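You operate a simulated robot arm through the tools that you are given. There is no shell and no other tool.

Carry out the task below with a simulated robot arm. There is one attempt and no reset: what you move stays moved.

Task
Swap to the lamp on the red switch and turn it up till sensor 2 shows over 295 lux.
Fine: first the green dial to 1 and the green switch off; read the grey light meter and stop at the first mark that does it; leave the pack's other dials and switches.
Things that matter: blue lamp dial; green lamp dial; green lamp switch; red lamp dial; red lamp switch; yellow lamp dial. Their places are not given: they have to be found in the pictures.

It is judged by the outcome, as a careful person would: the job done as asked, and still so three seconds after it is handed in. It fails if anything else is knocked over, pushed out of place, dropped, spilled or broken.

Robot
A 6-joint arm with a two-finger gripper, fixed in place. Base frame: the origin is at the foot of the arm, x ahead of it, y to its left, z up. Units: mm, degrees, N and s.
With the tool pointing down near the work surface it reaches from about 120 to 700 mm from the base axis. Its first joint turns from -66.0 to 66.0 degrees. Payload 2.45 kg.
The tool frame sits at the grasp point between the pads (the TCP): z along the fingers, y along the line on which they close. The tips reach 30 mm beyond it. The gripper opens to 106 mm. The gripper's body begins 79 mm behind the TCP.
Orientation is told as [roll, pitch, yaw] about the base's x, y, z axes, in that order, counted from this pose: with the fingers straight down and closing along the base's y, the tool's x points along the base's -x, its y along +y and its z along -z.

Tools
- The arm moves only by the tool nudge_tool. Its argument "rows" is one flat list of numbers, 7 for each row, row after row: the gripper command, from -1 (shut) to 1 (fully open), values between in proportion, then the shift along the tool's x, y, z in mm, then the turn, a rotation vector about the tool's x, y, z in degrees. In form: [hand, dx, dy, dz, ax, ay, az, hand, dx, dy, dz, ax, ay, az, ...]. A call has 1 to 20 rows; each row shifts and turns the commanded pose from where the row before left it, along the tool's axes as they then stand. Each row takes 0.2 s and may step no farther than 50 mm and 8.6 degrees from the row before; otherwise, or with a gripper value out of range, the whole call is refused. Where a pose cannot be reached the arm comes as near as it can. A force on the tool above 40 N (or 10 N above the force at the start of the call, whichever is more), or a blocked arm, ends the call early, and 0.2 s more pass. The fingers move at their own pace (about 153 mm/s each) and stop on an object; they squeeze with about 24 N. The grip force told is the motor's: it shows also when the fingers shut on nothing. Time passes only in rows, and 0.2 s behind the last, so rows that do not move let the fingers close. It gives the time, the measured TCP pose, the force on the tool (base axes), the opening and the grip force at its end, in the units of the frame above (readings bear some noise), with the torque about the TCP (base axes, N m) and any sound that the robot's microphone picked up, and new pictures: "show" is both (left out), scene, wrist or none.
- Cameras (640 x 400 px; columns grow to the right, rows downward): "scene" is fixed at [58.4, 427.9, 1385.3]; the picture's right is [-0.65, -0.76, 0.00], its down [-0.56, 0.48, -0.67] and it looks along [0.51, -0.44, -0.74] (base axes); focal length 360 px, centre (320, 200). "wrist" rides on the gripper at [76, -2, -106] in the tool frame; the picture's right is [0.02, 1.00, 0.00], its down [-0.78, 0.02, -0.62] and it looks along [-0.62, 0.01, 0.78] (tool axes); focal length 247 px, centre (320, 200).
- point_at(camera, pixels): there is no depth. For up to 12 entries [column, row, z] of the newest picture of that camera ("zoom" is the newest enlarged one), the place [x, y] in the base frame at which the ray of that pixel passes the height z, good to about 3 mm. The clock stands still meanwhile.
- enlarge(camera, box): a new picture of the part [left, top, right, bottom] of that camera's present view, enlarged. The clock stands still meanwhile.
- sign_off(): hands the job in; it is judged then, once.

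Leave the gripper open and the arm clear of the work at the hand-in unless told otherwise.

The tools are called after "Request:" as a command line: name --argument value ..., lists and objects as JSON in quotes. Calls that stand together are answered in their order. nudge_tool: Moves the arm, as the interface text tells. Its arguments: {"type":"object","properties":{"rows":{"type":"array","items":{"type":"number"}},"show":{"type":"string","enum":["both","scene","wrist","none"]}},"required":["rows"]} The other tools are called the same way: point_at (camera, pixels) gives the place at which the rays of pixels pass given heights; enlarge (camera, box) takes an enlarged picture of a part of a camera's view; sign_off () hands the job in.

At the start:

```text
t: 0.0
eef_pos: [244.2, 209.0, 1126.3]
tool_rot: [0.1, 0.0, 0.1]
ft_force: [1.1, -1.1, 1.1]
torque: [0.03, -0.03, 0.03]
gripper_width: 106.2
grasp_force: 0.0
```

scene: 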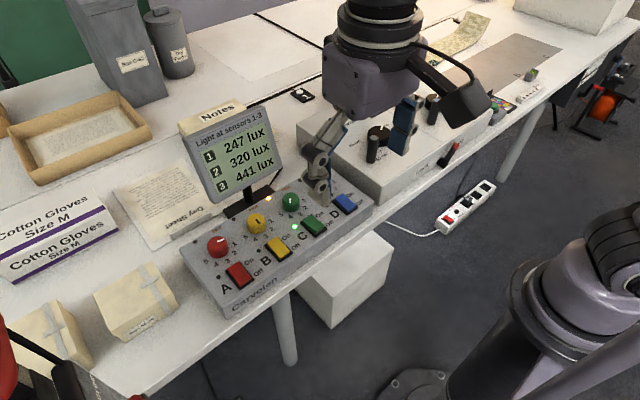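
wrist: 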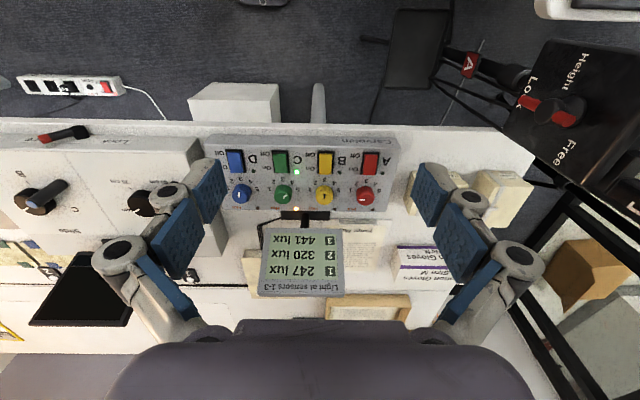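

The control pack, with four dials and four rocker switches, shows in the scene picture around (275,240), and the meter is around (235,160). I'll enlarge both views to read the marks.

Request:
enlarge --camera "scene" --box '[170, 100, 390, 320]'

Request:
enlarge --camera "wrist" --box '[190, 120, 420, 300]'

```text
1.82 times, centred on (280, 210) of scene
```

zoom: 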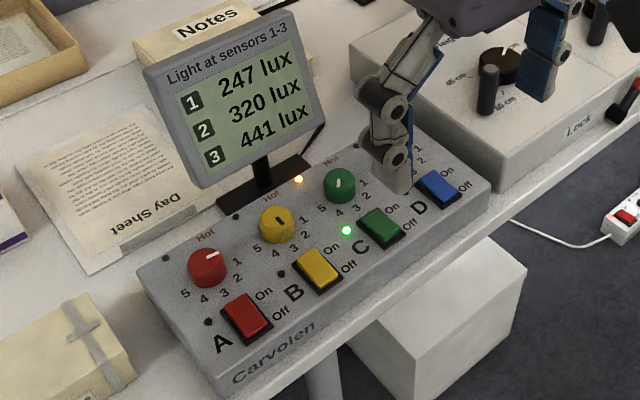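

```text
2.22 times, centred on (305, 210) of wrist
```

zoom: 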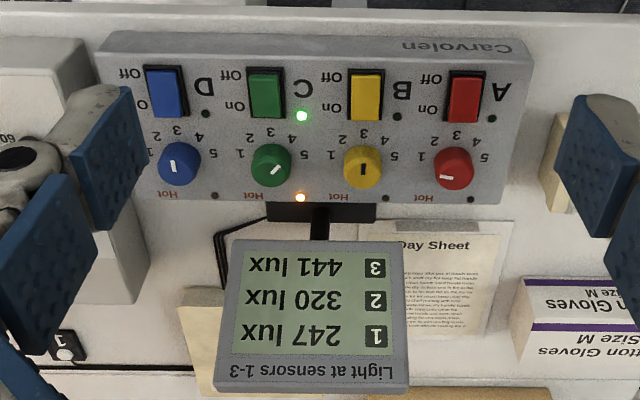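

The green LED at C is lit, so that's the lamp in use. The red dial seems to be at 1. To find heights I'll cast rays through the same features from both cameras at several z values.

Request:
point_at --camera "scene" --pixels '[[217, 246, 700], [217, 246, 800], [217, 246, 900], [290, 202, 700], [290, 202, 800], [290, 202, 900], [239, 273, 700], [239, 273, 800], [239, 273, 900], [313, 222, 700], [313, 222, 800], [313, 222, 900]]'

Request:
point_at --camera "wrist" --pixels '[[366, 196, 700], [366, 196, 800], [366, 196, 900], [283, 194, 700], [283, 194, 800], [283, 194, 900], [371, 162, 700], [371, 162, 800], [371, 162, 900], [281, 161, 700], [281, 161, 800], [281, 161, 900]]'

```text
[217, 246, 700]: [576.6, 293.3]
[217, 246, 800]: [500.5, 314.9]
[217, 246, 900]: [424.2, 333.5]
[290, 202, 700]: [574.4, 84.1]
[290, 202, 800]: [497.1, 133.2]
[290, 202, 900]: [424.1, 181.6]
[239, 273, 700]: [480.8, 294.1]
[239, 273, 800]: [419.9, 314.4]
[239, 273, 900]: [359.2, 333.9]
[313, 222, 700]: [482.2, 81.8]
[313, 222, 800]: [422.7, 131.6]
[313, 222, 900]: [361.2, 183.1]
```

```text
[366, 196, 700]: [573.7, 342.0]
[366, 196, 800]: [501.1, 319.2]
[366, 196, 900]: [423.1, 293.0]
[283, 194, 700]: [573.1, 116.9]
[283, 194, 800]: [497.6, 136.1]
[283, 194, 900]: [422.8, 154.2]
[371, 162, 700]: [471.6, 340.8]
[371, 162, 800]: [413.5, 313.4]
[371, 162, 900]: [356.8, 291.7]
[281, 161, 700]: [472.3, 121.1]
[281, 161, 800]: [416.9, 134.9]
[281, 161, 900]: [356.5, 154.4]
```

The dials and switches come out at z of about 800. Red dial is near (495,316), green dial near (492,136), red switch near (415,313) and green switch near (417,134). Before going close I'll locate the meter's screen corners, to keep the gripper clear of them.

Request:
point_at --camera "scene" --pixels '[[215, 203, 800], [215, 203, 1000], [183, 139, 800], [183, 139, 1000], [266, 107, 800], [266, 107, 1000], [283, 171, 800], [283, 171, 1000]]'

Request:
point_at --camera "wrist" --pixels '[[341, 229, 800], [341, 229, 1000], [345, 295, 800], [345, 295, 1000], [258, 289, 800], [258, 289, 1000], [265, 228, 800], [265, 228, 1000]]'

```text
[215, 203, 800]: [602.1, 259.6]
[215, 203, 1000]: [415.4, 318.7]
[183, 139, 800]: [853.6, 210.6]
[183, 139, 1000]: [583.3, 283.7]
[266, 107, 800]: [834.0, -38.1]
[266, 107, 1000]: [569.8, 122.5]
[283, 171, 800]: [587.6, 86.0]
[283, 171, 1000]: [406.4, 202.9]
```

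```text
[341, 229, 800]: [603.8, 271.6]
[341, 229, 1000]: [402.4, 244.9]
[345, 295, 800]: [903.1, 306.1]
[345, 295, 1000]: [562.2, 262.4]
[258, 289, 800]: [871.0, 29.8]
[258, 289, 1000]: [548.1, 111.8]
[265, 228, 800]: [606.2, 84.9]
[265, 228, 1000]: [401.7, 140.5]
```

The meter screen spans about x 575–630, y 95–270, z 820–970, roughly 75 mm behind the dials, so there's room. I'll lower the arm toward (310,225,1000) with the gripper open to get a close view of the pack.

Request:
nudge_tool --rows '[1, -16, 4, 30, 0, 0, 0, 1, -16, 4, 32, 0, 0, 0, 1, -17, 4, 32, 0, 0, 0, 1, -17, 4, 32, 0, 0, 0, 1, 0, 0, 0, 0, 0, 0]' --show "both"

```text
t: 1.2
eef_pos: [314.0, 227.6, 999.6]
tool_rot: [0.1, 0.0, 0.0]
ft_force: [-0.6, -0.3, -0.4]
torque: [0.01, 0.01, 0.01]
gripper_width: 106.0
grasp_force: 0.0
```

scene: 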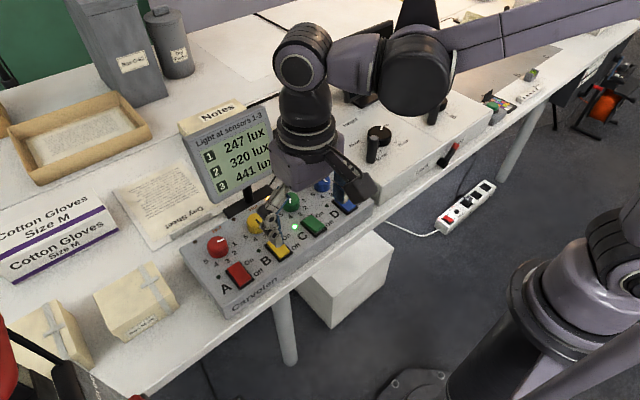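
wrist: 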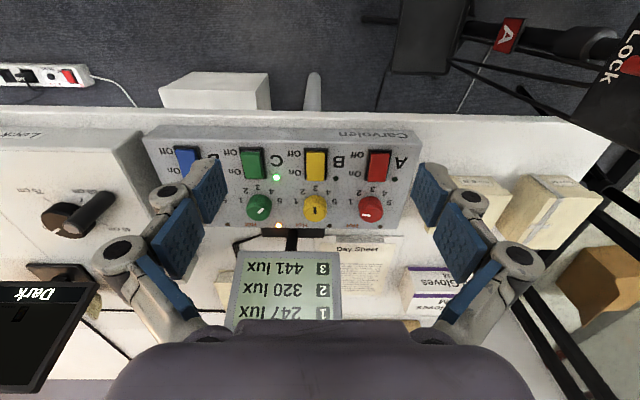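

I'm closer now. I'll enlarge the pack in the wrist view to read the dial scales and pointers.

Request:
enlarge --camera "wrist" --box '[225, 130, 405, 240]'

Request:
enlarge --camera "scene" --box '[180, 190, 290, 300]'

```text
3.56 times, centred on (315, 185) of wrist
```

zoom: 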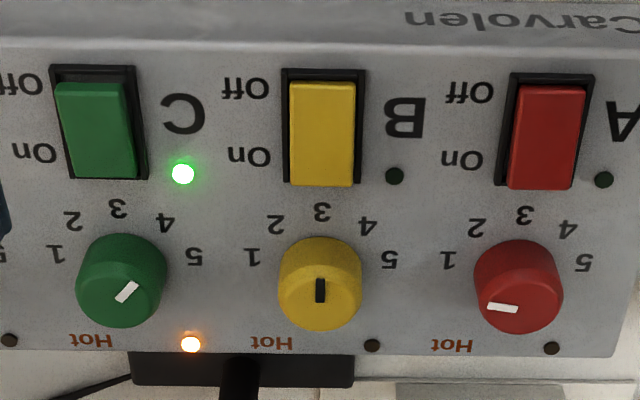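

```text
3.64 times, centred on (235, 245) of scene
```

zoom: 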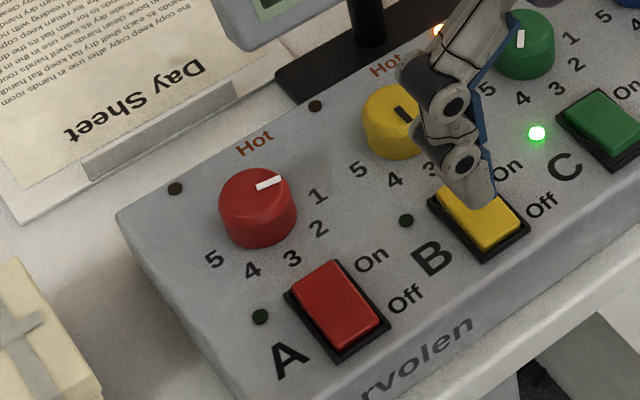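

Reading the enlarged view, the scale runs 1 (image left) through 3 (up) to 5 (right). Red is at 1, yellow at 3, and green is around 4. Next I'll triangulate some panel-surface points (LEDs) and knob tops to get accurate heights and see whether the panel slopes.

Request:
point_at --camera "zoom" --pixels '[[260, 317, 760], [260, 317, 800], [537, 133, 760], [537, 133, 800], [174, 189, 760], [174, 189, 800], [316, 106, 760], [316, 106, 800], [258, 193, 780], [258, 193, 820], [524, 32, 780], [524, 32, 820]]'

Request:
point_at --camera "wrist" --pixels '[[394.5, 179.1, 760], [394.5, 179.1, 800], [276.5, 177.4, 760], [276.5, 177.4, 800], [379.9, 226.6, 760], [379.9, 226.6, 800], [329.6, 225.7, 760], [329.6, 225.7, 800], [371, 213, 780], [371, 213, 820], [259, 211.5, 780], [259, 211.5, 820]]'

```text
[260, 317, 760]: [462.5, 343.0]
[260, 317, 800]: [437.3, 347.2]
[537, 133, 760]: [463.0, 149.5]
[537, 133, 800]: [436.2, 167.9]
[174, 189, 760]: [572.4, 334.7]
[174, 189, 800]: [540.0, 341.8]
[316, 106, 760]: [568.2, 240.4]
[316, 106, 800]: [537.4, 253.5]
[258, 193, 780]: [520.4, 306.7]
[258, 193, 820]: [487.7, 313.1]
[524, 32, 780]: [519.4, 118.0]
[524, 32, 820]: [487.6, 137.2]
```

```text
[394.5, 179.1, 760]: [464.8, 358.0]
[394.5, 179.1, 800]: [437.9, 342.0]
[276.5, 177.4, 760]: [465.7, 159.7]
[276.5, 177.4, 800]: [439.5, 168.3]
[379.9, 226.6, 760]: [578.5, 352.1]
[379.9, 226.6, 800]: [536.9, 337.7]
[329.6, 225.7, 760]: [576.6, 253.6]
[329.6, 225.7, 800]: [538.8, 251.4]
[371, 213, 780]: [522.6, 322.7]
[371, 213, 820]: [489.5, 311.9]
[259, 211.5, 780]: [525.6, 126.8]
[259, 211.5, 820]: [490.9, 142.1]
```

The panel top comes out at z of about 791 and flat, with knob tops at about 817. Red knob centre is about (490.5,312.7) and green about (491,138). The green dial goes from 4 to 1, about 118° anticlockwise seen from above. I'll move over the green dial at a safe height, then turn the hand clockwise in advance.

Request:
nudge_tool --rows '[0.3, -29.5, -15, 16, 0, 0, 0, 0.3, -29.5, -15, 16, 0, 0, 0, 0.3, -29.5, -15, 16, 0, 0, 0, 0.3, -29.5, -15, 16, 0, 0, 0, 0.3, -29.5, -15, 16, 0, 0, 0, 0.3, -29.5, -15, 17, 0, 0, 0, 0.3, 0, 0, 0, 0, 0, 0, 0.3, 0, 0, 0, 0, 0, 0]' --show "both"

```text
t: 3.0
eef_pos: [488.1, 137.6, 901.6]
tool_rot: [0.1, -0.1, 0.0]
ft_force: [0.0, 0.2, 0.3]
torque: [-0.04, 0.0, -0.02]
gripper_width: 68.9
grasp_force: 0.0
```

scene: 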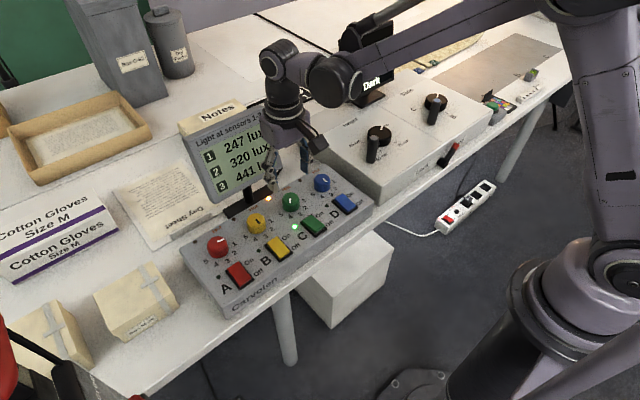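
wrist: 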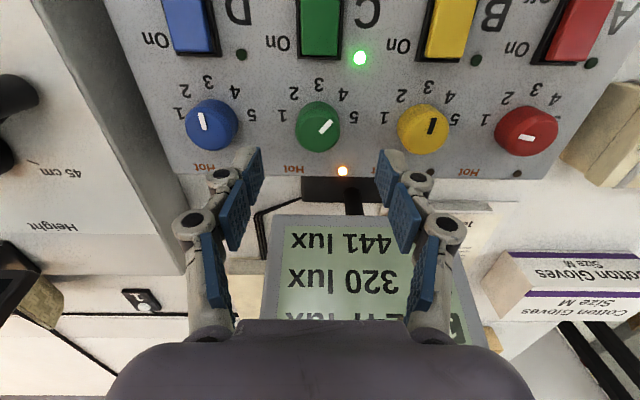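

Here is a clear close view. I'll enlarge the dials to measure pointer angles and refine the knob centres.

Request:
enlarge --camera "wrist" --box '[260, 70, 390, 180]'

Request:
point_at --camera "wrist" --pixels '[[318, 131, 817], [317, 118, 791], [527, 136, 817], [213, 129, 817], [343, 171, 791], [360, 57, 791]]'

Request:
point_at --camera "scene" --pixels '[[290, 200, 817], [218, 244, 817], [322, 181, 817], [295, 227, 791], [268, 199, 791]]'

```text
3.64 times, centred on (325, 125) of wrist
```

zoom: 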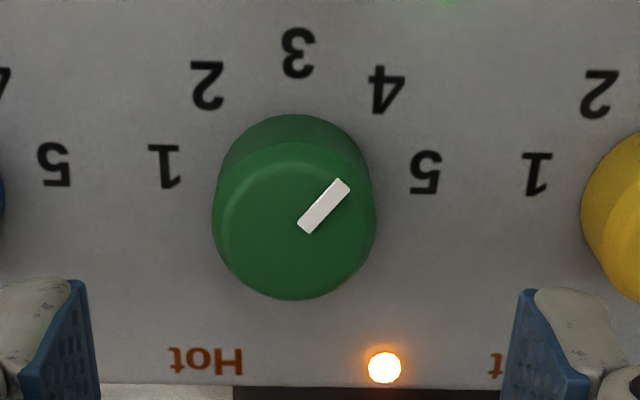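

```text
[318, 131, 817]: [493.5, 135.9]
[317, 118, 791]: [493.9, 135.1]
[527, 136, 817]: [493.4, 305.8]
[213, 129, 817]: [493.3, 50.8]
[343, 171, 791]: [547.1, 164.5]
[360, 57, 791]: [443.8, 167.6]
```

```text
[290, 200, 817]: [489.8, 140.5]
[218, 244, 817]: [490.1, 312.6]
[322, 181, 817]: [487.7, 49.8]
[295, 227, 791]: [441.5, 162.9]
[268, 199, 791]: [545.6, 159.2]
```

The marks are 40° apart (1 at 170°, 3 at 90°, 5 at 10° in the image). Green points at 4 (about 50°), so it needs about 120° anticlockwise. Green knob centre is about (492.5,137) and it is about 36 mm wide. I'll centre over it and pre-turn the hand 60° clockwise.

Request:
nudge_tool --rows '[0.3, -4.5, -0.5, 0, 0, 0, 0, 0.3, 0, 0, 0, 0, 0, 8.57, 0.3, 0, 0, 0, 0, 0, 8.57, 0.3, 0, 0, 0, 0, 0, 8.57, 0.3, 0, 0, 0, 0, 0, 8.57, 0.3, 0, 0, 0, 0, 0, 8.57, 0.3, 0, 0, 0, 0, 0, 8.57, 0.3, 0, 0, 0, 0, 0, 8.57, 0.3, 0, 0, 20, 0, 0, 0, 0.3, 0, 0, 0, 0, 0, 0, 0.3, 0, 0, 0, 0, 0, 0]' --show "both"

```text
t: 5.4
eef_pos: [492.2, 134.2, 883.1]
tool_rot: [0.0, 0.1, -60.0]
ft_force: [0.5, -0.6, -0.2]
torque: [-0.03, 0.0, -0.01]
gripper_width: 68.9
grasp_force: 0.1
```

scene: 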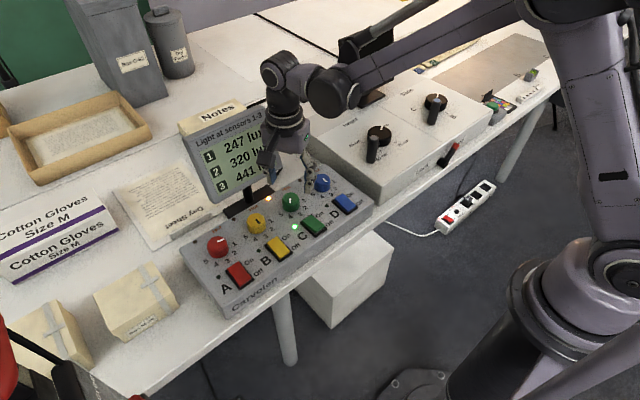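
wrist: 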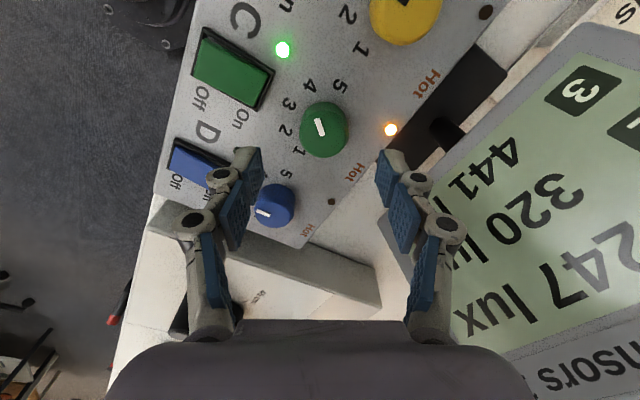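

The hand is at yaw -60. I'll check where the knob top at (324,128) is from this view against the TCP.

Request:
point_at --camera "wrist" --pixels '[[324, 129, 817], [390, 129, 791]]'

Request:
enlarge --camera "wrist" --box '[220, 70, 420, 190]'

```text
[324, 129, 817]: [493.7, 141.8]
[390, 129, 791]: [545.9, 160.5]
```

```text
3.20 times, centred on (320, 130) of wrist
```

zoom: 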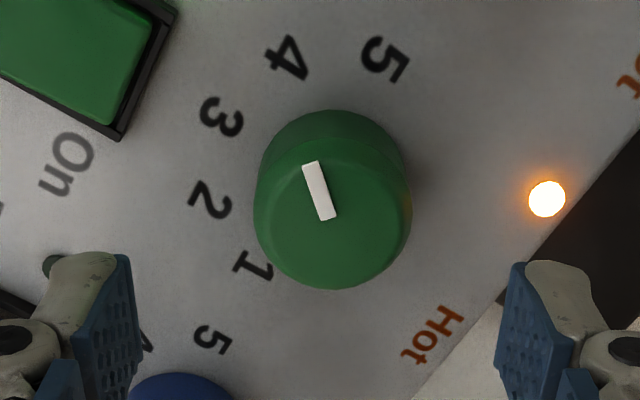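

The knob sits about 2.5 mm off along tool y and 3.5 mm along tool x. I'll correct that and lower to TCP z of about 829, with the tips about 8 mm above the panel and the fingers still open.

Request:
nudge_tool --rows '[0.3, 3.5, 2.5, 0, 0, 0, 0, 0.3, 0, 0, 18, 0, 0, 0, 0.3, 0, 0, 18, 0, 0, 0, 0.3, 0, 0, 18, 0, 0, 0, 0.3, 0, 0, 0, 0, 0, 0, 0.3, 0, 0, 0, 0, 0, 0]' --show "both"

```text
t: 6.8
eef_pos: [492.3, 140.0, 829.9]
tool_rot: [0.0, 0.1, -60.1]
ft_force: [-0.3, 0.3, -0.2]
torque: [-0.01, -0.02, 0.01]
gripper_width: 68.9
grasp_force: 0.1
```

scene: 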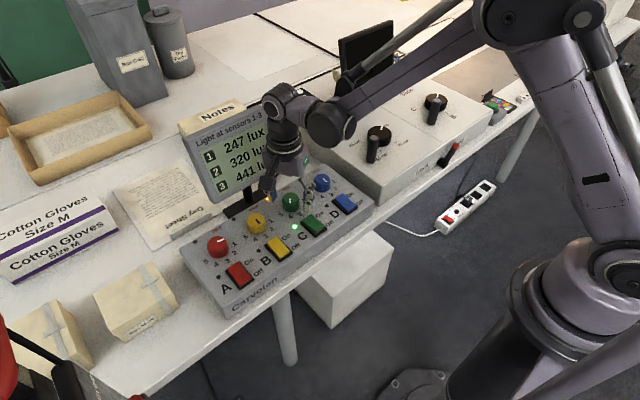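
wrist: 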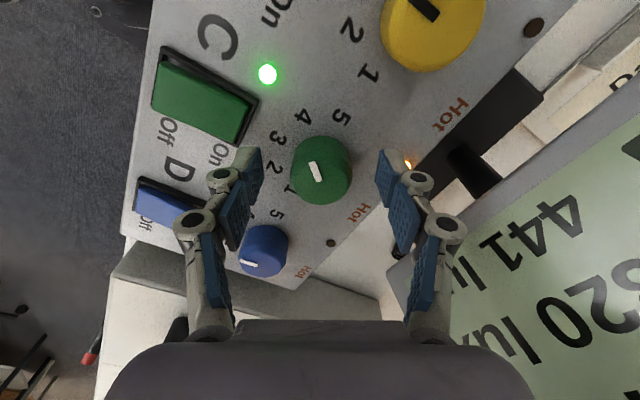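

The knob at (321,170) is centred between the fingers. I'll close on it and check the grip before turning.

Request:
nudge_tool --rows '[-0.5, 0, 0, 0, 0, 0, 0, -0.5, 0, 0, 0, 0, 0, 0, -0.5, 0, 0, 0, 0, 0, 0]' --show "both"

```text
t: 7.6
eef_pos: [492.7, 139.5, 830.3]
tool_rot: [0.2, 0.0, -60.0]
ft_force: [9.5, 3.4, 10.0]
torque: [0.19, -0.24, 0.07]
gripper_width: 34.8
grasp_force: 44.6
```

scene: 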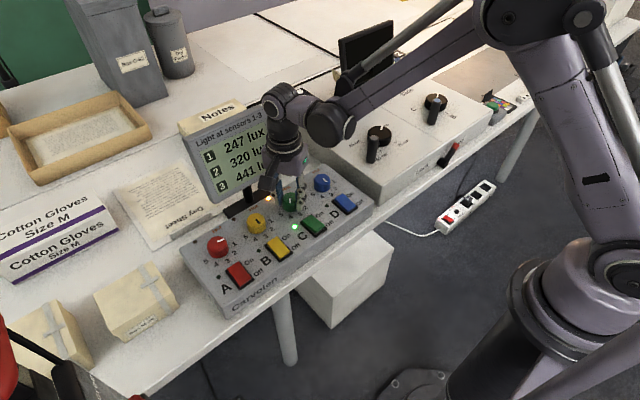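
wrist: 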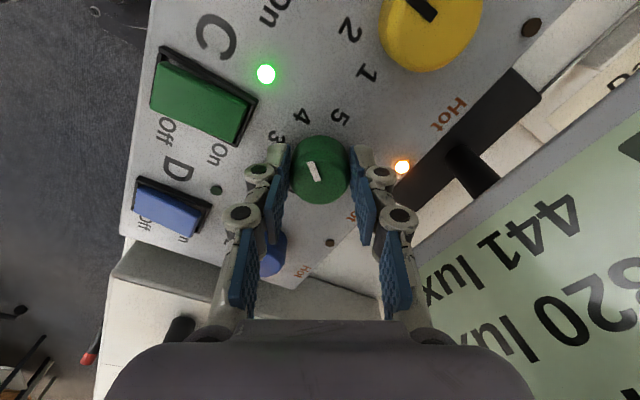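

The grip is on, opening 34.8 mm. A small side load (about 10 N along tool y) and about 10 N upward show a slight offset. I'll ease it with 1 mm sideways and 1.5 mm up, then turn anticlockwise 17° as a test.

Request:
nudge_tool --rows '[-0.5, 0, 1, -1.5, 0, 0, 0, -0.5, 0, 0, 0, 0, 0, -5, -0.5, 0, 0, 0, 0, 0, -6, -0.5, 0, 0, 0, 0, 0, -6, -0.5, 0, 0, 0, 0, 0, 0]' --show "wrist"

```text
t: 8.8
eef_pos: [491.6, 138.2, 830.1]
tool_rot: [-0.2, 0.2, -42.9]
ft_force: [-15.6, -2.3, -8.3]
torque: [-0.32, 0.43, -0.06]
gripper_width: 34.8
grasp_force: 44.7
```

wrist: 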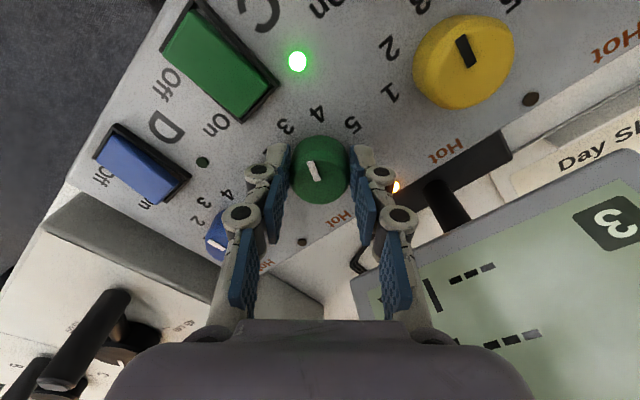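

The knob turns with the hand, and the meter blanks while it settles. The load now sits slightly the other way, so I'll trim it (tool y -0.6, x +0.4, down 0.6) and keep turning anticlockwise.

Request:
nudge_tool --rows '[-0.5, 0.4, -0.6, 0.6, 0, 0, 0, -0.5, 0, 0, 0, 0, 0, -7, -0.5, 0, 0, 0, 0, 0, -7, -0.5, 0, 0, 0, 0, 0, -7, -0.5, 0, 0, 0, 0, 0, -7, -0.5, 0, 0, 0, 0, 0, 0]' --show "wrist"

```text
t: 10.2
eef_pos: [491.5, 136.6, 830.6]
tool_rot: [-0.5, 0.4, -15.1]
ft_force: [-23.8, -26.4, 1.7]
torque: [-0.43, 0.22, -0.22]
gripper_width: 35.0
grasp_force: 44.9
```

wrist: 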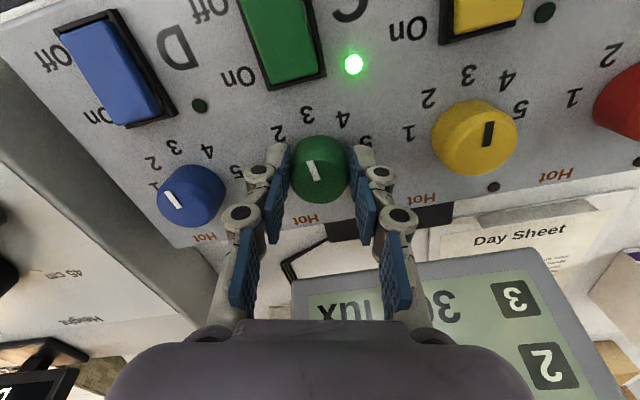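

The side load has built up to about 35 N toward -x,-y because the turn centre is slightly off. I'll stop turning and shift the hand to relieve it.

Request:
nudge_tool --rows '[-0.5, 0.3, -0.7, 0, 0, 0, 0, -0.5, 0.3, -0.5, 0, 0, 0, 0, -0.5, 0, 0, 0, 0, 0, 0]' --show "none"

```text
t: 11.0
eef_pos: [490.5, 136.2, 831.8]
tool_rot: [-0.4, 0.4, -15.0]
ft_force: [-15.1, -24.4, 18.0]
torque: [-0.61, 1.41, -0.19]
gripper_width: 35.2
grasp_force: 45.1
```

The load isn't relaxing cleanly, so I'll open the fingers to let the arm settle, then check the position before re-gripping.

Request:
nudge_tool --rows '[0.1, 0, 0, 0, 0, 0, 0, 0.1, 0, 0, 0, 0, 0, 0, 0.1, 0, 0, 0, 0, 0, 0]' --show "both"

Request:
enlarge --camera "wrist" --box '[220, 70, 420, 230]'

```text
t: 11.8
eef_pos: [492.0, 138.8, 829.7]
tool_rot: [0.2, 0.0, -15.0]
ft_force: [-0.3, 0.3, -0.4]
torque: [-0.02, 0.01, -0.01]
gripper_width: 58.0
grasp_force: 0.2
```

scene: 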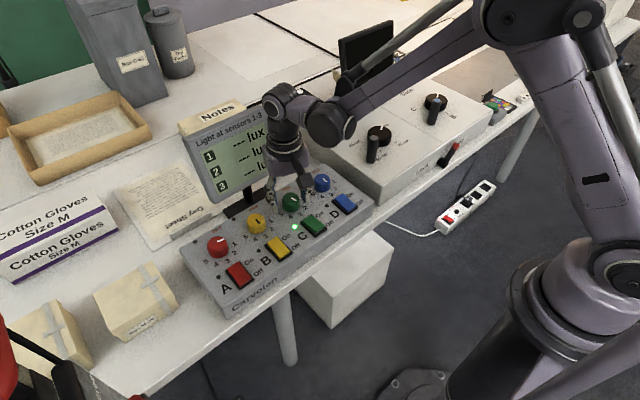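
wrist: 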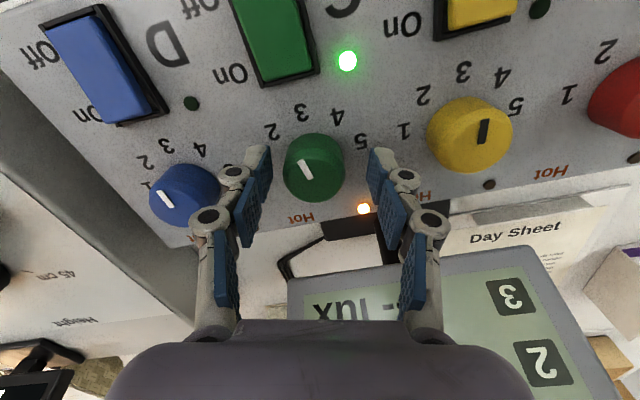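

```text
2.50 times, centred on (320, 150) of wrist
```

zoom: 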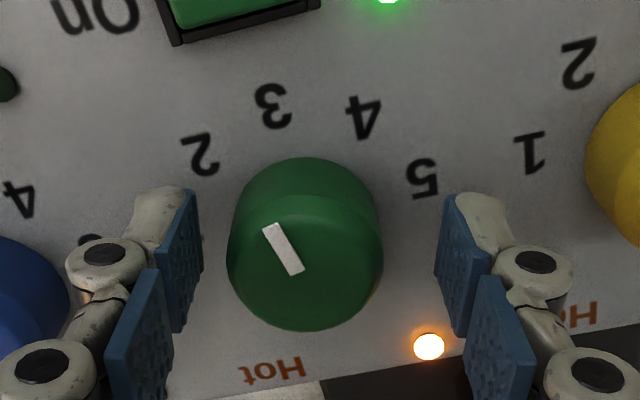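

Released, the knob centre shows at zoom x≈305 while the finger midpoint is ≈318, so the true knob centre is about (491,136), 3 mm toward tool -y. The pack hasn't moved (LED C still at (295,227) in the scene). The pointer is now between 2 and 3. I'll recentre and re-grip.

Request:
nudge_tool --rows '[0.1, 0.4, -3.1, 0, 0, 0, 0, 0.1, 0, 0, 0, 0, 0, 0, -0.4, 0, 0, 0, 0, 0, 0, -0.4, 0, 0, 0, 0, 0, 0, -0.4, 0, 0, 0, 0, 0, 0]' --show "wrist"

```text
t: 13.0
eef_pos: [490.0, 136.6, 830.8]
tool_rot: [0.0, 0.0, -14.9]
ft_force: [-0.5, -2.7, 4.9]
torque: [-0.06, -0.04, 0.01]
gripper_width: 35.0
grasp_force: 44.7
```

wrist: 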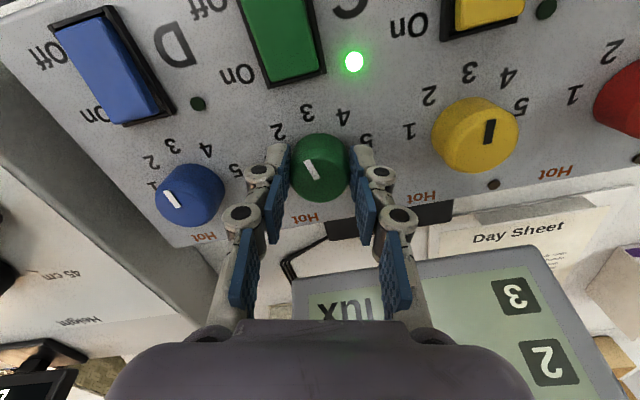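

The side load is now only about 3 N. I'll continue anticlockwise 32° in small steps and watch the forces.

Request:
nudge_tool --rows '[-0.4, 0, 0, 0, 0, 0, -8, -0.4, 0, 0, 0, 0, 0, -8, -0.4, 0, 0, 0, 0, 0, -8, -0.4, 0, 0, 0, 0, 0, -8, -0.4, 0, 0, 0, 0, 0, 0]' --show "wrist"

```text
t: 14.2
eef_pos: [491.3, 132.8, 830.2]
tool_rot: [-0.2, 0.0, 17.1]
ft_force: [1.8, -21.5, 3.9]
torque: [-0.02, 0.1, -0.11]
gripper_width: 35.0
grasp_force: 45.4
```

wrist: 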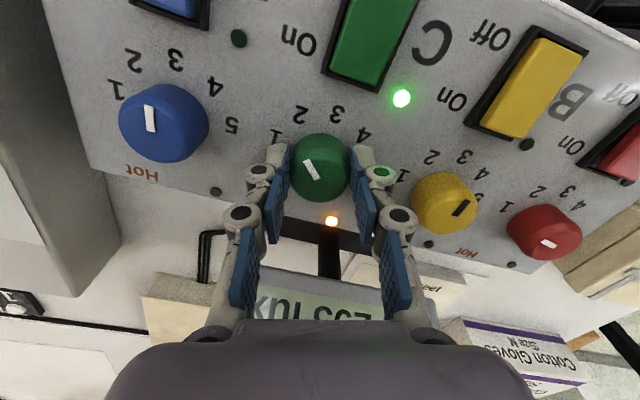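

The pointer followed the hand. There's about 21 N toward -y, so I'll shift 2 mm that way to relieve it.

Request:
nudge_tool --rows '[-0.4, 0.2, -1, 0, 0, 0, 0, -0.4, 0.2, -1, 0, 0, 0, 0, -0.4, 0, 0, 0, 0, 0, 0]' --show "scene"

Request:
enlarge --camera "wrist" --box '[240, 80, 400, 230]'

```text
t: 15.0
eef_pos: [491.4, 132.9, 829.5]
tool_rot: [-0.1, -0.1, 17.0]
ft_force: [4.2, -11.6, 9.6]
torque: [-1.01, 0.53, -0.1]
gripper_width: 35.0
grasp_force: 44.5
```

scene: 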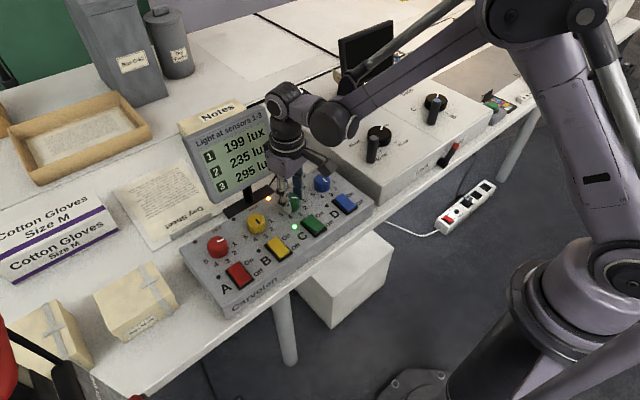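

```text
2.67 times, centred on (320, 155) of wrist
```

zoom: 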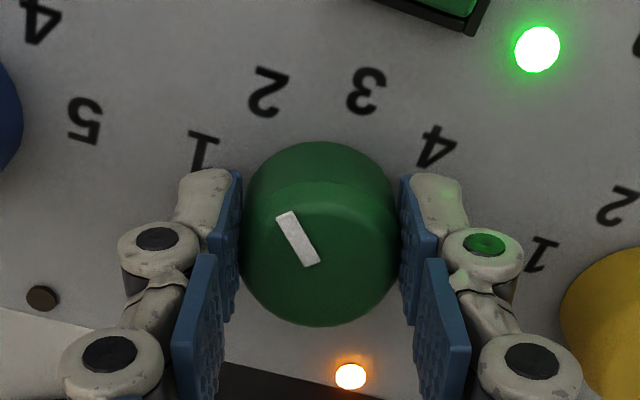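

The meter now reads 199/235/295, with the dial near 2. I'll trim 1 mm more and turn the rest, about 36°.

Request:
nudge_tool --rows '[-0.4, 0, -1, 0, 0, 0, 0, -0.4, 0, 0, 0, 0, 0, -6, -0.4, 0, 0, 0, 0, 0, -6, -0.4, 0, 0, 0, 0, 0, -6, -0.4, 0, 0, 0, 0, 0, -6, -0.4, 0, 0, 0, 0, 0, -6, -0.4, 0, 0, 0, 0, 0, -6, -0.4, 0, 0, 0, 0, 0, 0]' --show "both"

Request:
enlarge --camera "wrist" --box '[240, 80, 400, 230]'

```text
t: 16.6
eef_pos: [492.4, 132.1, 830.3]
tool_rot: [-0.3, 0.1, 50.5]
ft_force: [-2.3, -2.9, 3.7]
torque: [0.53, -0.47, 0.03]
gripper_width: 35.1
grasp_force: 45.0
stopped in row 7: the force on the tool passed its limit at 41 N (the readings are from after the stop); the commanded pose is now the measured one
```

scene: 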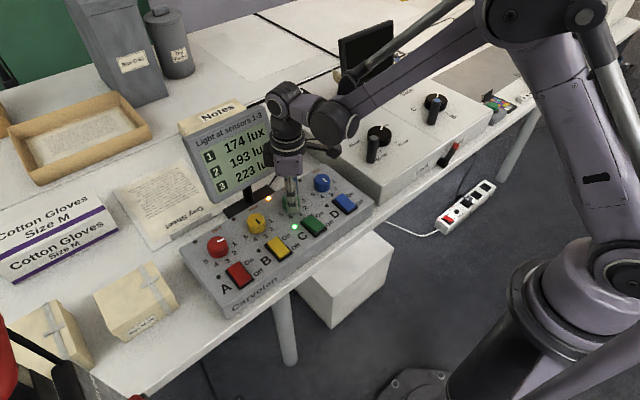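
wrist: 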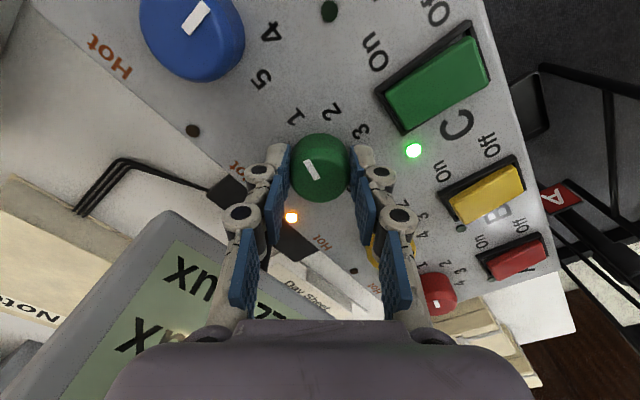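

```text
2.67 times, centred on (320, 155) of wrist
```

zoom: 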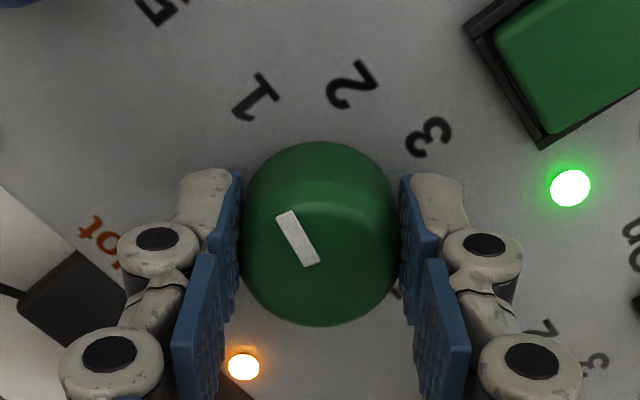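

The turn stopped on a force limit at yaw 50.5, and the pointer now lines up with the 1, probably the end stop. The meter reads 174/193/223. I'll open, rise straight up and check.

Request:
nudge_tool --rows '[0.2, 0, 0, 0, 0, 0, 0, 0.2, 0, 0, 0, 0, 0, 0, 0.2, 0, 0, -20, 0, 0, 0, 0.2, 0, 0, -30, 0, 0, 0, 0.2, 0, 0, -30, 0, 0, 0, 0.2, 0, 0, 0, 0, 0, 8.5, 0.2, 0, 0, 0, 0, 0, 8.5, 0.2, 0, 0, 0, 0, 0, 8.5, 0.2, 0, 0, 0, 0, 0, 8.5, 0.2, 0, 0, 0, 0, 0, 8.5, 0.2, 0, 0, 0, 0, 0, 8, 0.2, 0, 0, 0, 0, 0, 0]' --show "both"

Request:
enlarge --camera "wrist" --box '[260, 60, 390, 180]'

Request:
enlarge --camera "scene" --box '[170, 120, 380, 310]'

```text
t: 19.2
eef_pos: [493.7, 131.8, 909.7]
tool_rot: [-0.2, -0.2, 0.0]
ft_force: [-0.4, -0.4, 0.4]
torque: [0.01, 0.0, 0.0]
gripper_width: 63.8
grasp_force: 0.1
```

scene: 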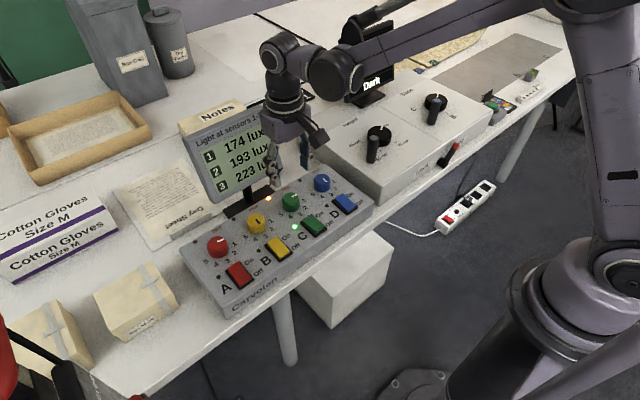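
wrist: 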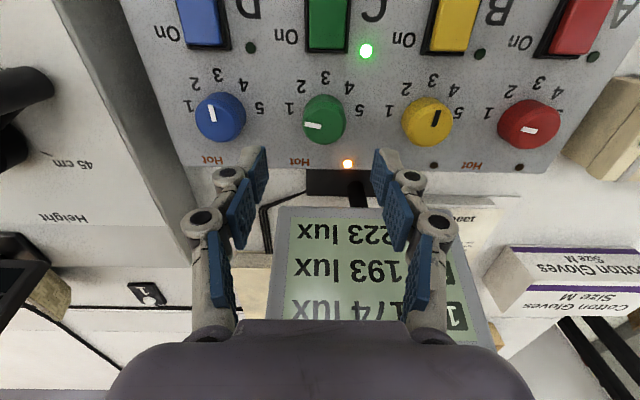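

```text
3.33 times, centred on (325, 120) of wrist
```

zoom: 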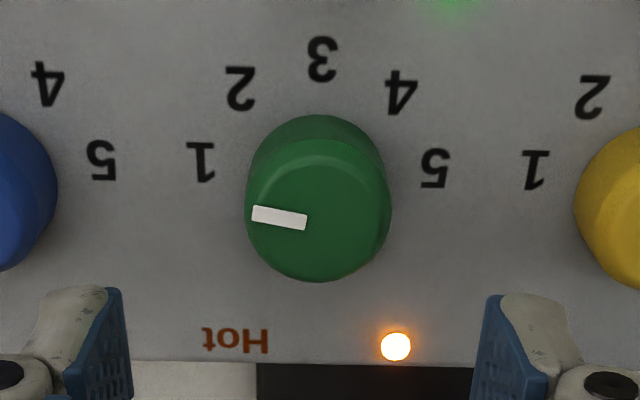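

```text
2.11 times, centred on (275, 215) of scene
```

zoom: 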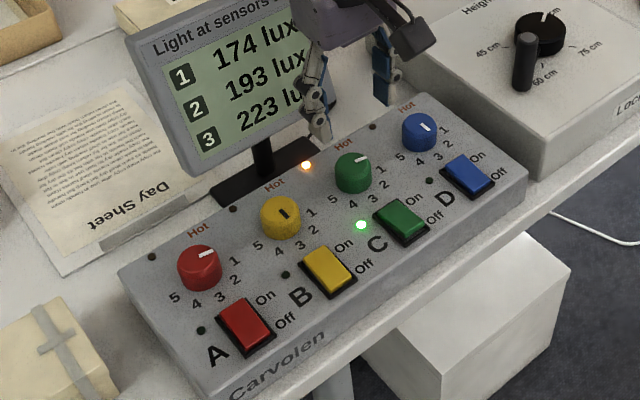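

The green dial sits squarely at 1 (meter 174/193/223) and nothing else has moved. Next is the green switch to Off, whose Off end is toward -x. I'll locate the rocker ends of the green and red switches.

Request:
point_at --camera "zoom" --pixels '[[385, 206, 795], [418, 240, 795], [402, 223, 795], [230, 307, 795], [264, 348, 795], [247, 327, 795], [361, 224, 791], [200, 330, 791], [352, 160, 817], [200, 257, 817]]'

Request:
point_at --camera "wrist" --pixels '[[327, 53, 791], [327, 10, 795], [366, 50, 791], [593, 56, 791], [325, 125, 817], [529, 129, 817]]'

Request:
enlarge --camera "scene" --box '[280, 195, 370, 250]'

```text
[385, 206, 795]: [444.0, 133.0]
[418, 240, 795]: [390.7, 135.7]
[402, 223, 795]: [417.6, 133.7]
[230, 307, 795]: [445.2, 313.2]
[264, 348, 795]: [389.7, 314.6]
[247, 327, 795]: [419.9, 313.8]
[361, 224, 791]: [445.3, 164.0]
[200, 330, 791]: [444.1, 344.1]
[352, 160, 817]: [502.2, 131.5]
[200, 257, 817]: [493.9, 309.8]
```

```text
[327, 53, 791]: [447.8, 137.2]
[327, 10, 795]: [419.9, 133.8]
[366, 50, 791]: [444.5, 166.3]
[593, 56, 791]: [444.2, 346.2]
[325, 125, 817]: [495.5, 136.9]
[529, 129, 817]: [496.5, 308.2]
```

```text
7.11 times, centred on (325, 222) of scene
```

zoom: 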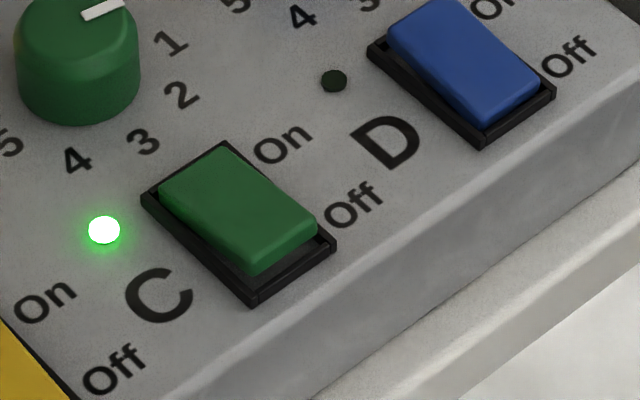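

Green's On end is down and its Off end is raised, at x from 393 to 417, y≈134.5. I'll move there at a safe height, close the fingers to make a blunt tip, and check alignment.

Request:
nudge_tool --rows '[-1, 31, 1, 0, 0, 0, 0, -1, 31, 1, 0, 0, 0, 0, -1, 31, 0.5, 0, 0, 0, 0, -1, 0, 0, 20, 0, 0, 0, -1, 0, 0, 20, 0, 0, 0, -1, 0, 0, 0, 0, 0, 0, -1, 0, 0, 0, 0, 0, 0]' --show "both"

Request:
enlarge --camera "scene" --box '[260, 160, 380, 260]'

```text
t: 20.8
eef_pos: [399.0, 134.1, 868.7]
tool_rot: [-0.3, -0.2, 0.1]
ft_force: [-0.2, -0.1, -0.3]
torque: [-0.03, -0.01, 0.01]
gripper_width: 0.0
grasp_force: 24.5
```

scene: 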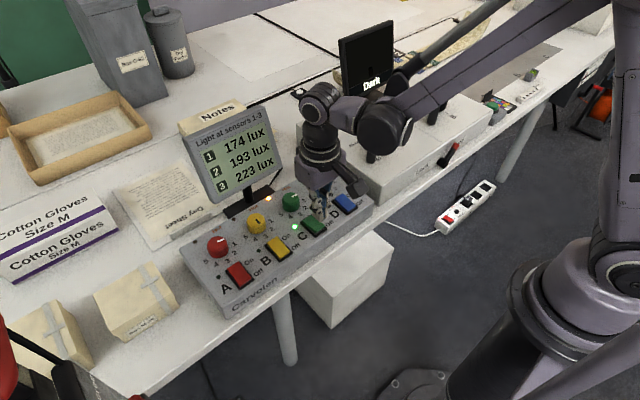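
wrist: 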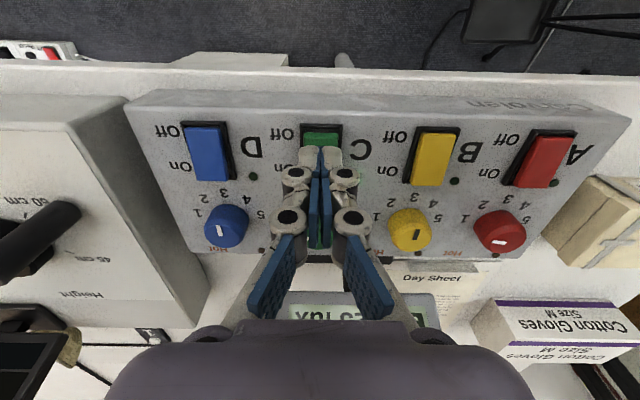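

```text
4.00 times, centred on (320, 210) of scene
```

zoom: 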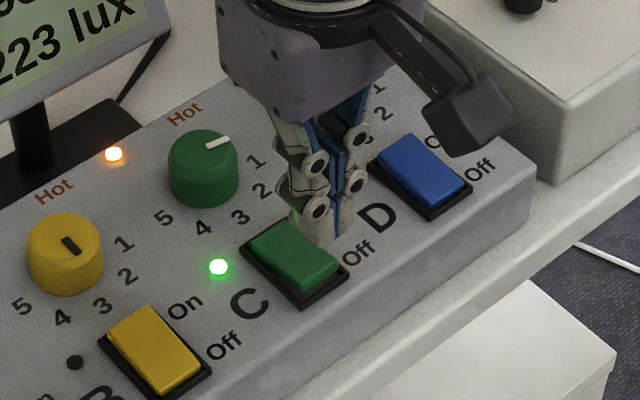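

The closed tips at (321,150) line up with the green switch column at 322. I'll descend to just above the raised Off end, then press in 1 mm steps.

Request:
nudge_tool --rows '[-1, 0, 0, 15, 0, 0, 0, -1, 0, 0, 14, 0, 0, 0, -1, 0, 0, 2, 0, 0, 0, -1, 0, 0, 2, 0, 0, 0, -1, 0, 0, 1, 0, 0, 0, -1, 0, 0, 1, 0, 0, 0, -1, 0, 0, 0, 0, 0, 0]' --show "both"

```text
t: 22.4
eef_pos: [399.7, 134.3, 834.9]
tool_rot: [-0.1, -0.2, 0.1]
ft_force: [-0.8, -0.1, 0.7]
torque: [0.03, -0.05, -0.04]
gripper_width: 0.0
grasp_force: 24.0
```

scene: 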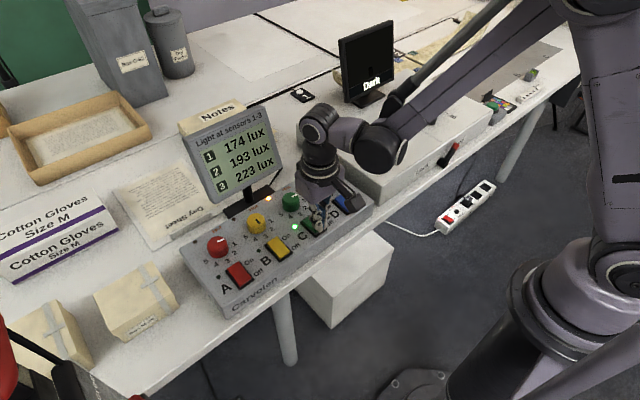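
wrist: 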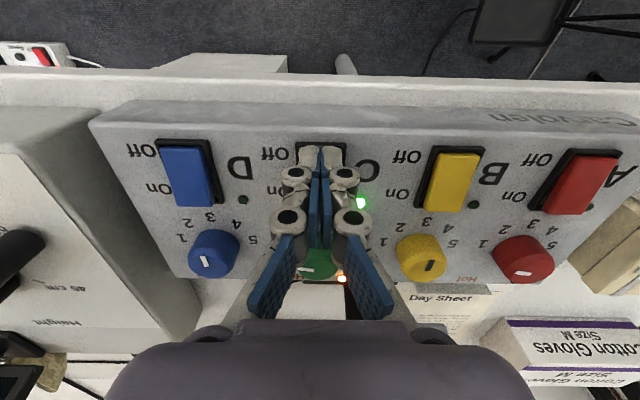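

No contact yet at z 835. I'll keep pressing in 1 mm steps.

Request:
nudge_tool --rows '[-1, 0, 0, 1, 0, 0, 0, -1, 0, 0, 1, 0, 0, 0, -1, 0, 0, 1, 0, 0, 0, -1, 0, 0, 1, 0, 0, 0, -1, 0, 0, 0, 0, 0, 0]' --show "none"

```text
t: 23.6
eef_pos: [399.0, 133.4, 831.3]
tool_rot: [-0.2, -0.2, 0.1]
ft_force: [0.4, -0.7, 0.0]
torque: [0.02, -0.01, 0.0]
gripper_width: 0.3
grasp_force: 23.5
```

Still free with the tips at z of about 801. Down further.

Request:
nudge_tool --rows '[-1, 0, 0, 1, 0, 0, 0, -1, 0, 0, 1, 0, 0, 0, -1, 0, 0, 1, 0, 0, 0, -1, 0, 0, 0, 0, 0, 0]' --show "scene"

Request:
enlarge --camera "scene" --box '[260, 160, 380, 260]'

```text
t: 24.5
eef_pos: [400.5, 133.5, 830.3]
tool_rot: [-0.2, -0.2, 0.2]
ft_force: [-0.9, 0.4, 11.8]
torque: [0.02, -0.06, -0.01]
gripper_width: 6.2
grasp_force: 28.8
stopped in row 4: the force on the tool passed its limit at 42 N (the readings are from after the stop); the commanded pose is now the measured one
```

scene: 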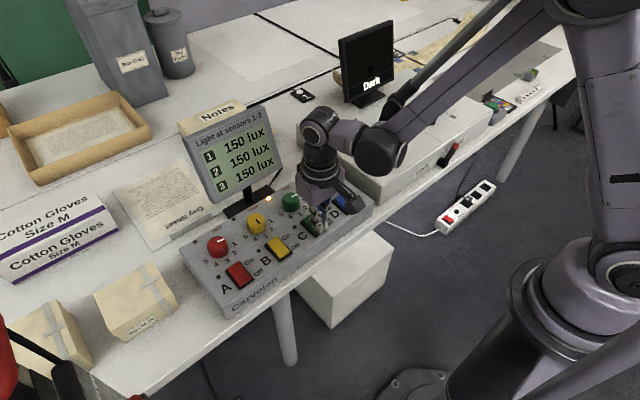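

```text
4.00 times, centred on (320, 210) of scene
```

zoom: 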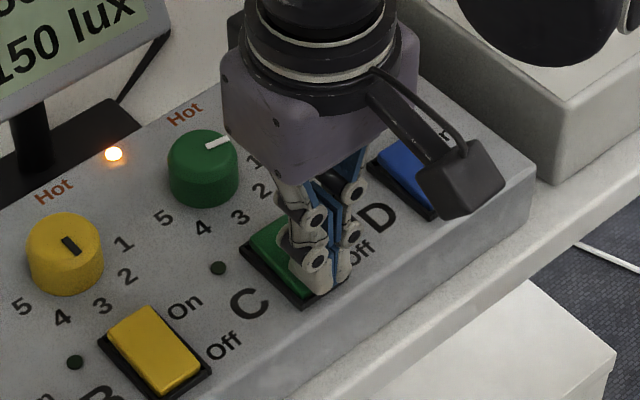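

The green LED is out and the meter reads 150/150/150, so the green switch is off. I'll lift and go over to the On end of the red switch (x≈436, y≈314).

Request:
nudge_tool --rows '[-1, 0, 0, -15, 0, 0, 0, -1, 0, 0, -30, 0, 0, 0, -1, -9, 45, 0, 0, 0, 0, -1, -9, 45, 0, 0, 0, 0, -1, -9, 45, 0, 0, 0, 0, -1, -9, 45, 0, 0, 0, 0, -1, 0, 0, 0, 0, 0, 0, -1, 0, 0, 0, 0, 0, 0]' --show "both"

Request:
enlarge --camera "scene" --box '[170, 190, 350, 310]'

```text
t: 26.3
eef_pos: [436.7, 315.1, 876.6]
tool_rot: [-0.1, -0.2, 0.2]
ft_force: [-0.6, 0.2, -0.4]
torque: [-0.01, 0.01, -0.01]
gripper_width: 0.0
grasp_force: 28.0
```

scene: 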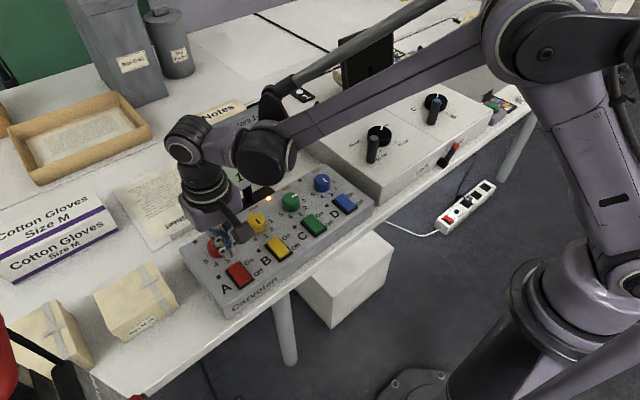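
wrist: 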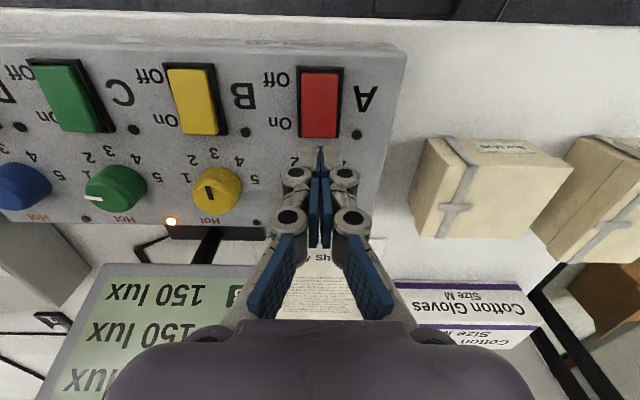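

```text
3.33 times, centred on (260, 250) of scene
```

zoom: 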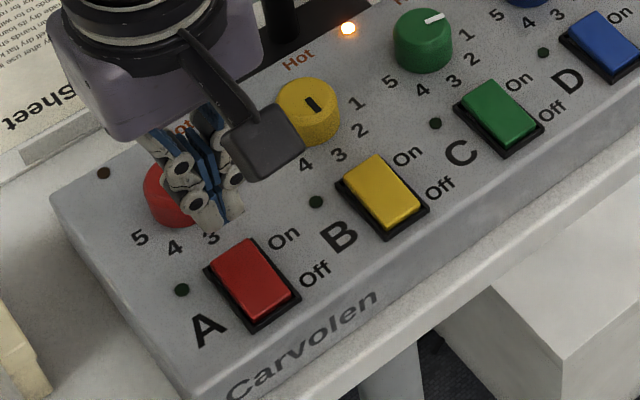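

The green switch's Off end is down. The tip column at 321 matches the red switch centre at 321. I'll verify the x extent of the red switch.

Request:
point_at --camera "wrist" --pixels '[[321, 139, 793], [320, 67, 793], [320, 135, 803], [357, 134, 791]]'

Request:
point_at --camera "zoom" --pixels '[[230, 253, 795], [275, 315, 793], [182, 290, 791]]'

```text
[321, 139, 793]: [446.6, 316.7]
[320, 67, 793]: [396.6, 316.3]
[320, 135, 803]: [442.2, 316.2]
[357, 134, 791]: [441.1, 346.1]
```

```text
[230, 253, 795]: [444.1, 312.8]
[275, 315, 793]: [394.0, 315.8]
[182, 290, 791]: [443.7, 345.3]
```

The red switch spans x 395–446, so x≈437.5 is right for the On end. I'll shift 1 mm, descend, then press in 1 mm steps until it flips.

Request:
nudge_tool --rows '[-1, -1, 0, 15, 0, 0, 0, -1, 0, 0, 15, 0, 0, 0, -1, 0, 0, 12, 0, 0, 0, -1, 0, 0, 1, 0, 0, 0, -1, 0, 0, 1, 0, 0, 0, -1, 0, 0, 1, 0, 0, 0, -1, 0, 0, 1, 0, 0, 0, -1, 0, 0, 1, 0, 0, 0, -1, 0, 0, 0, 0, 0, 0]' --show "both"

```text
t: 28.0
eef_pos: [436.9, 314.0, 830.8]
tool_rot: [-0.3, -0.3, 0.2]
ft_force: [-1.9, -1.7, 9.4]
torque: [0.0, 0.21, 0.02]
gripper_width: 6.1
grasp_force: 28.0
stopped in row 8: the force on the tool passed its limit at 44 N (the readings are from after the stop); the commanded pose is now the measured one
```

scene: 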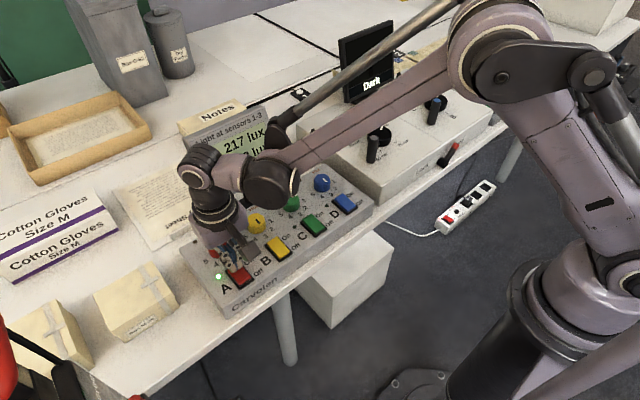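
wrist: 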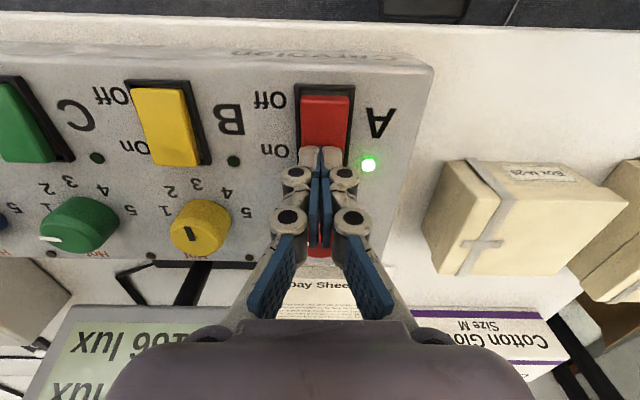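

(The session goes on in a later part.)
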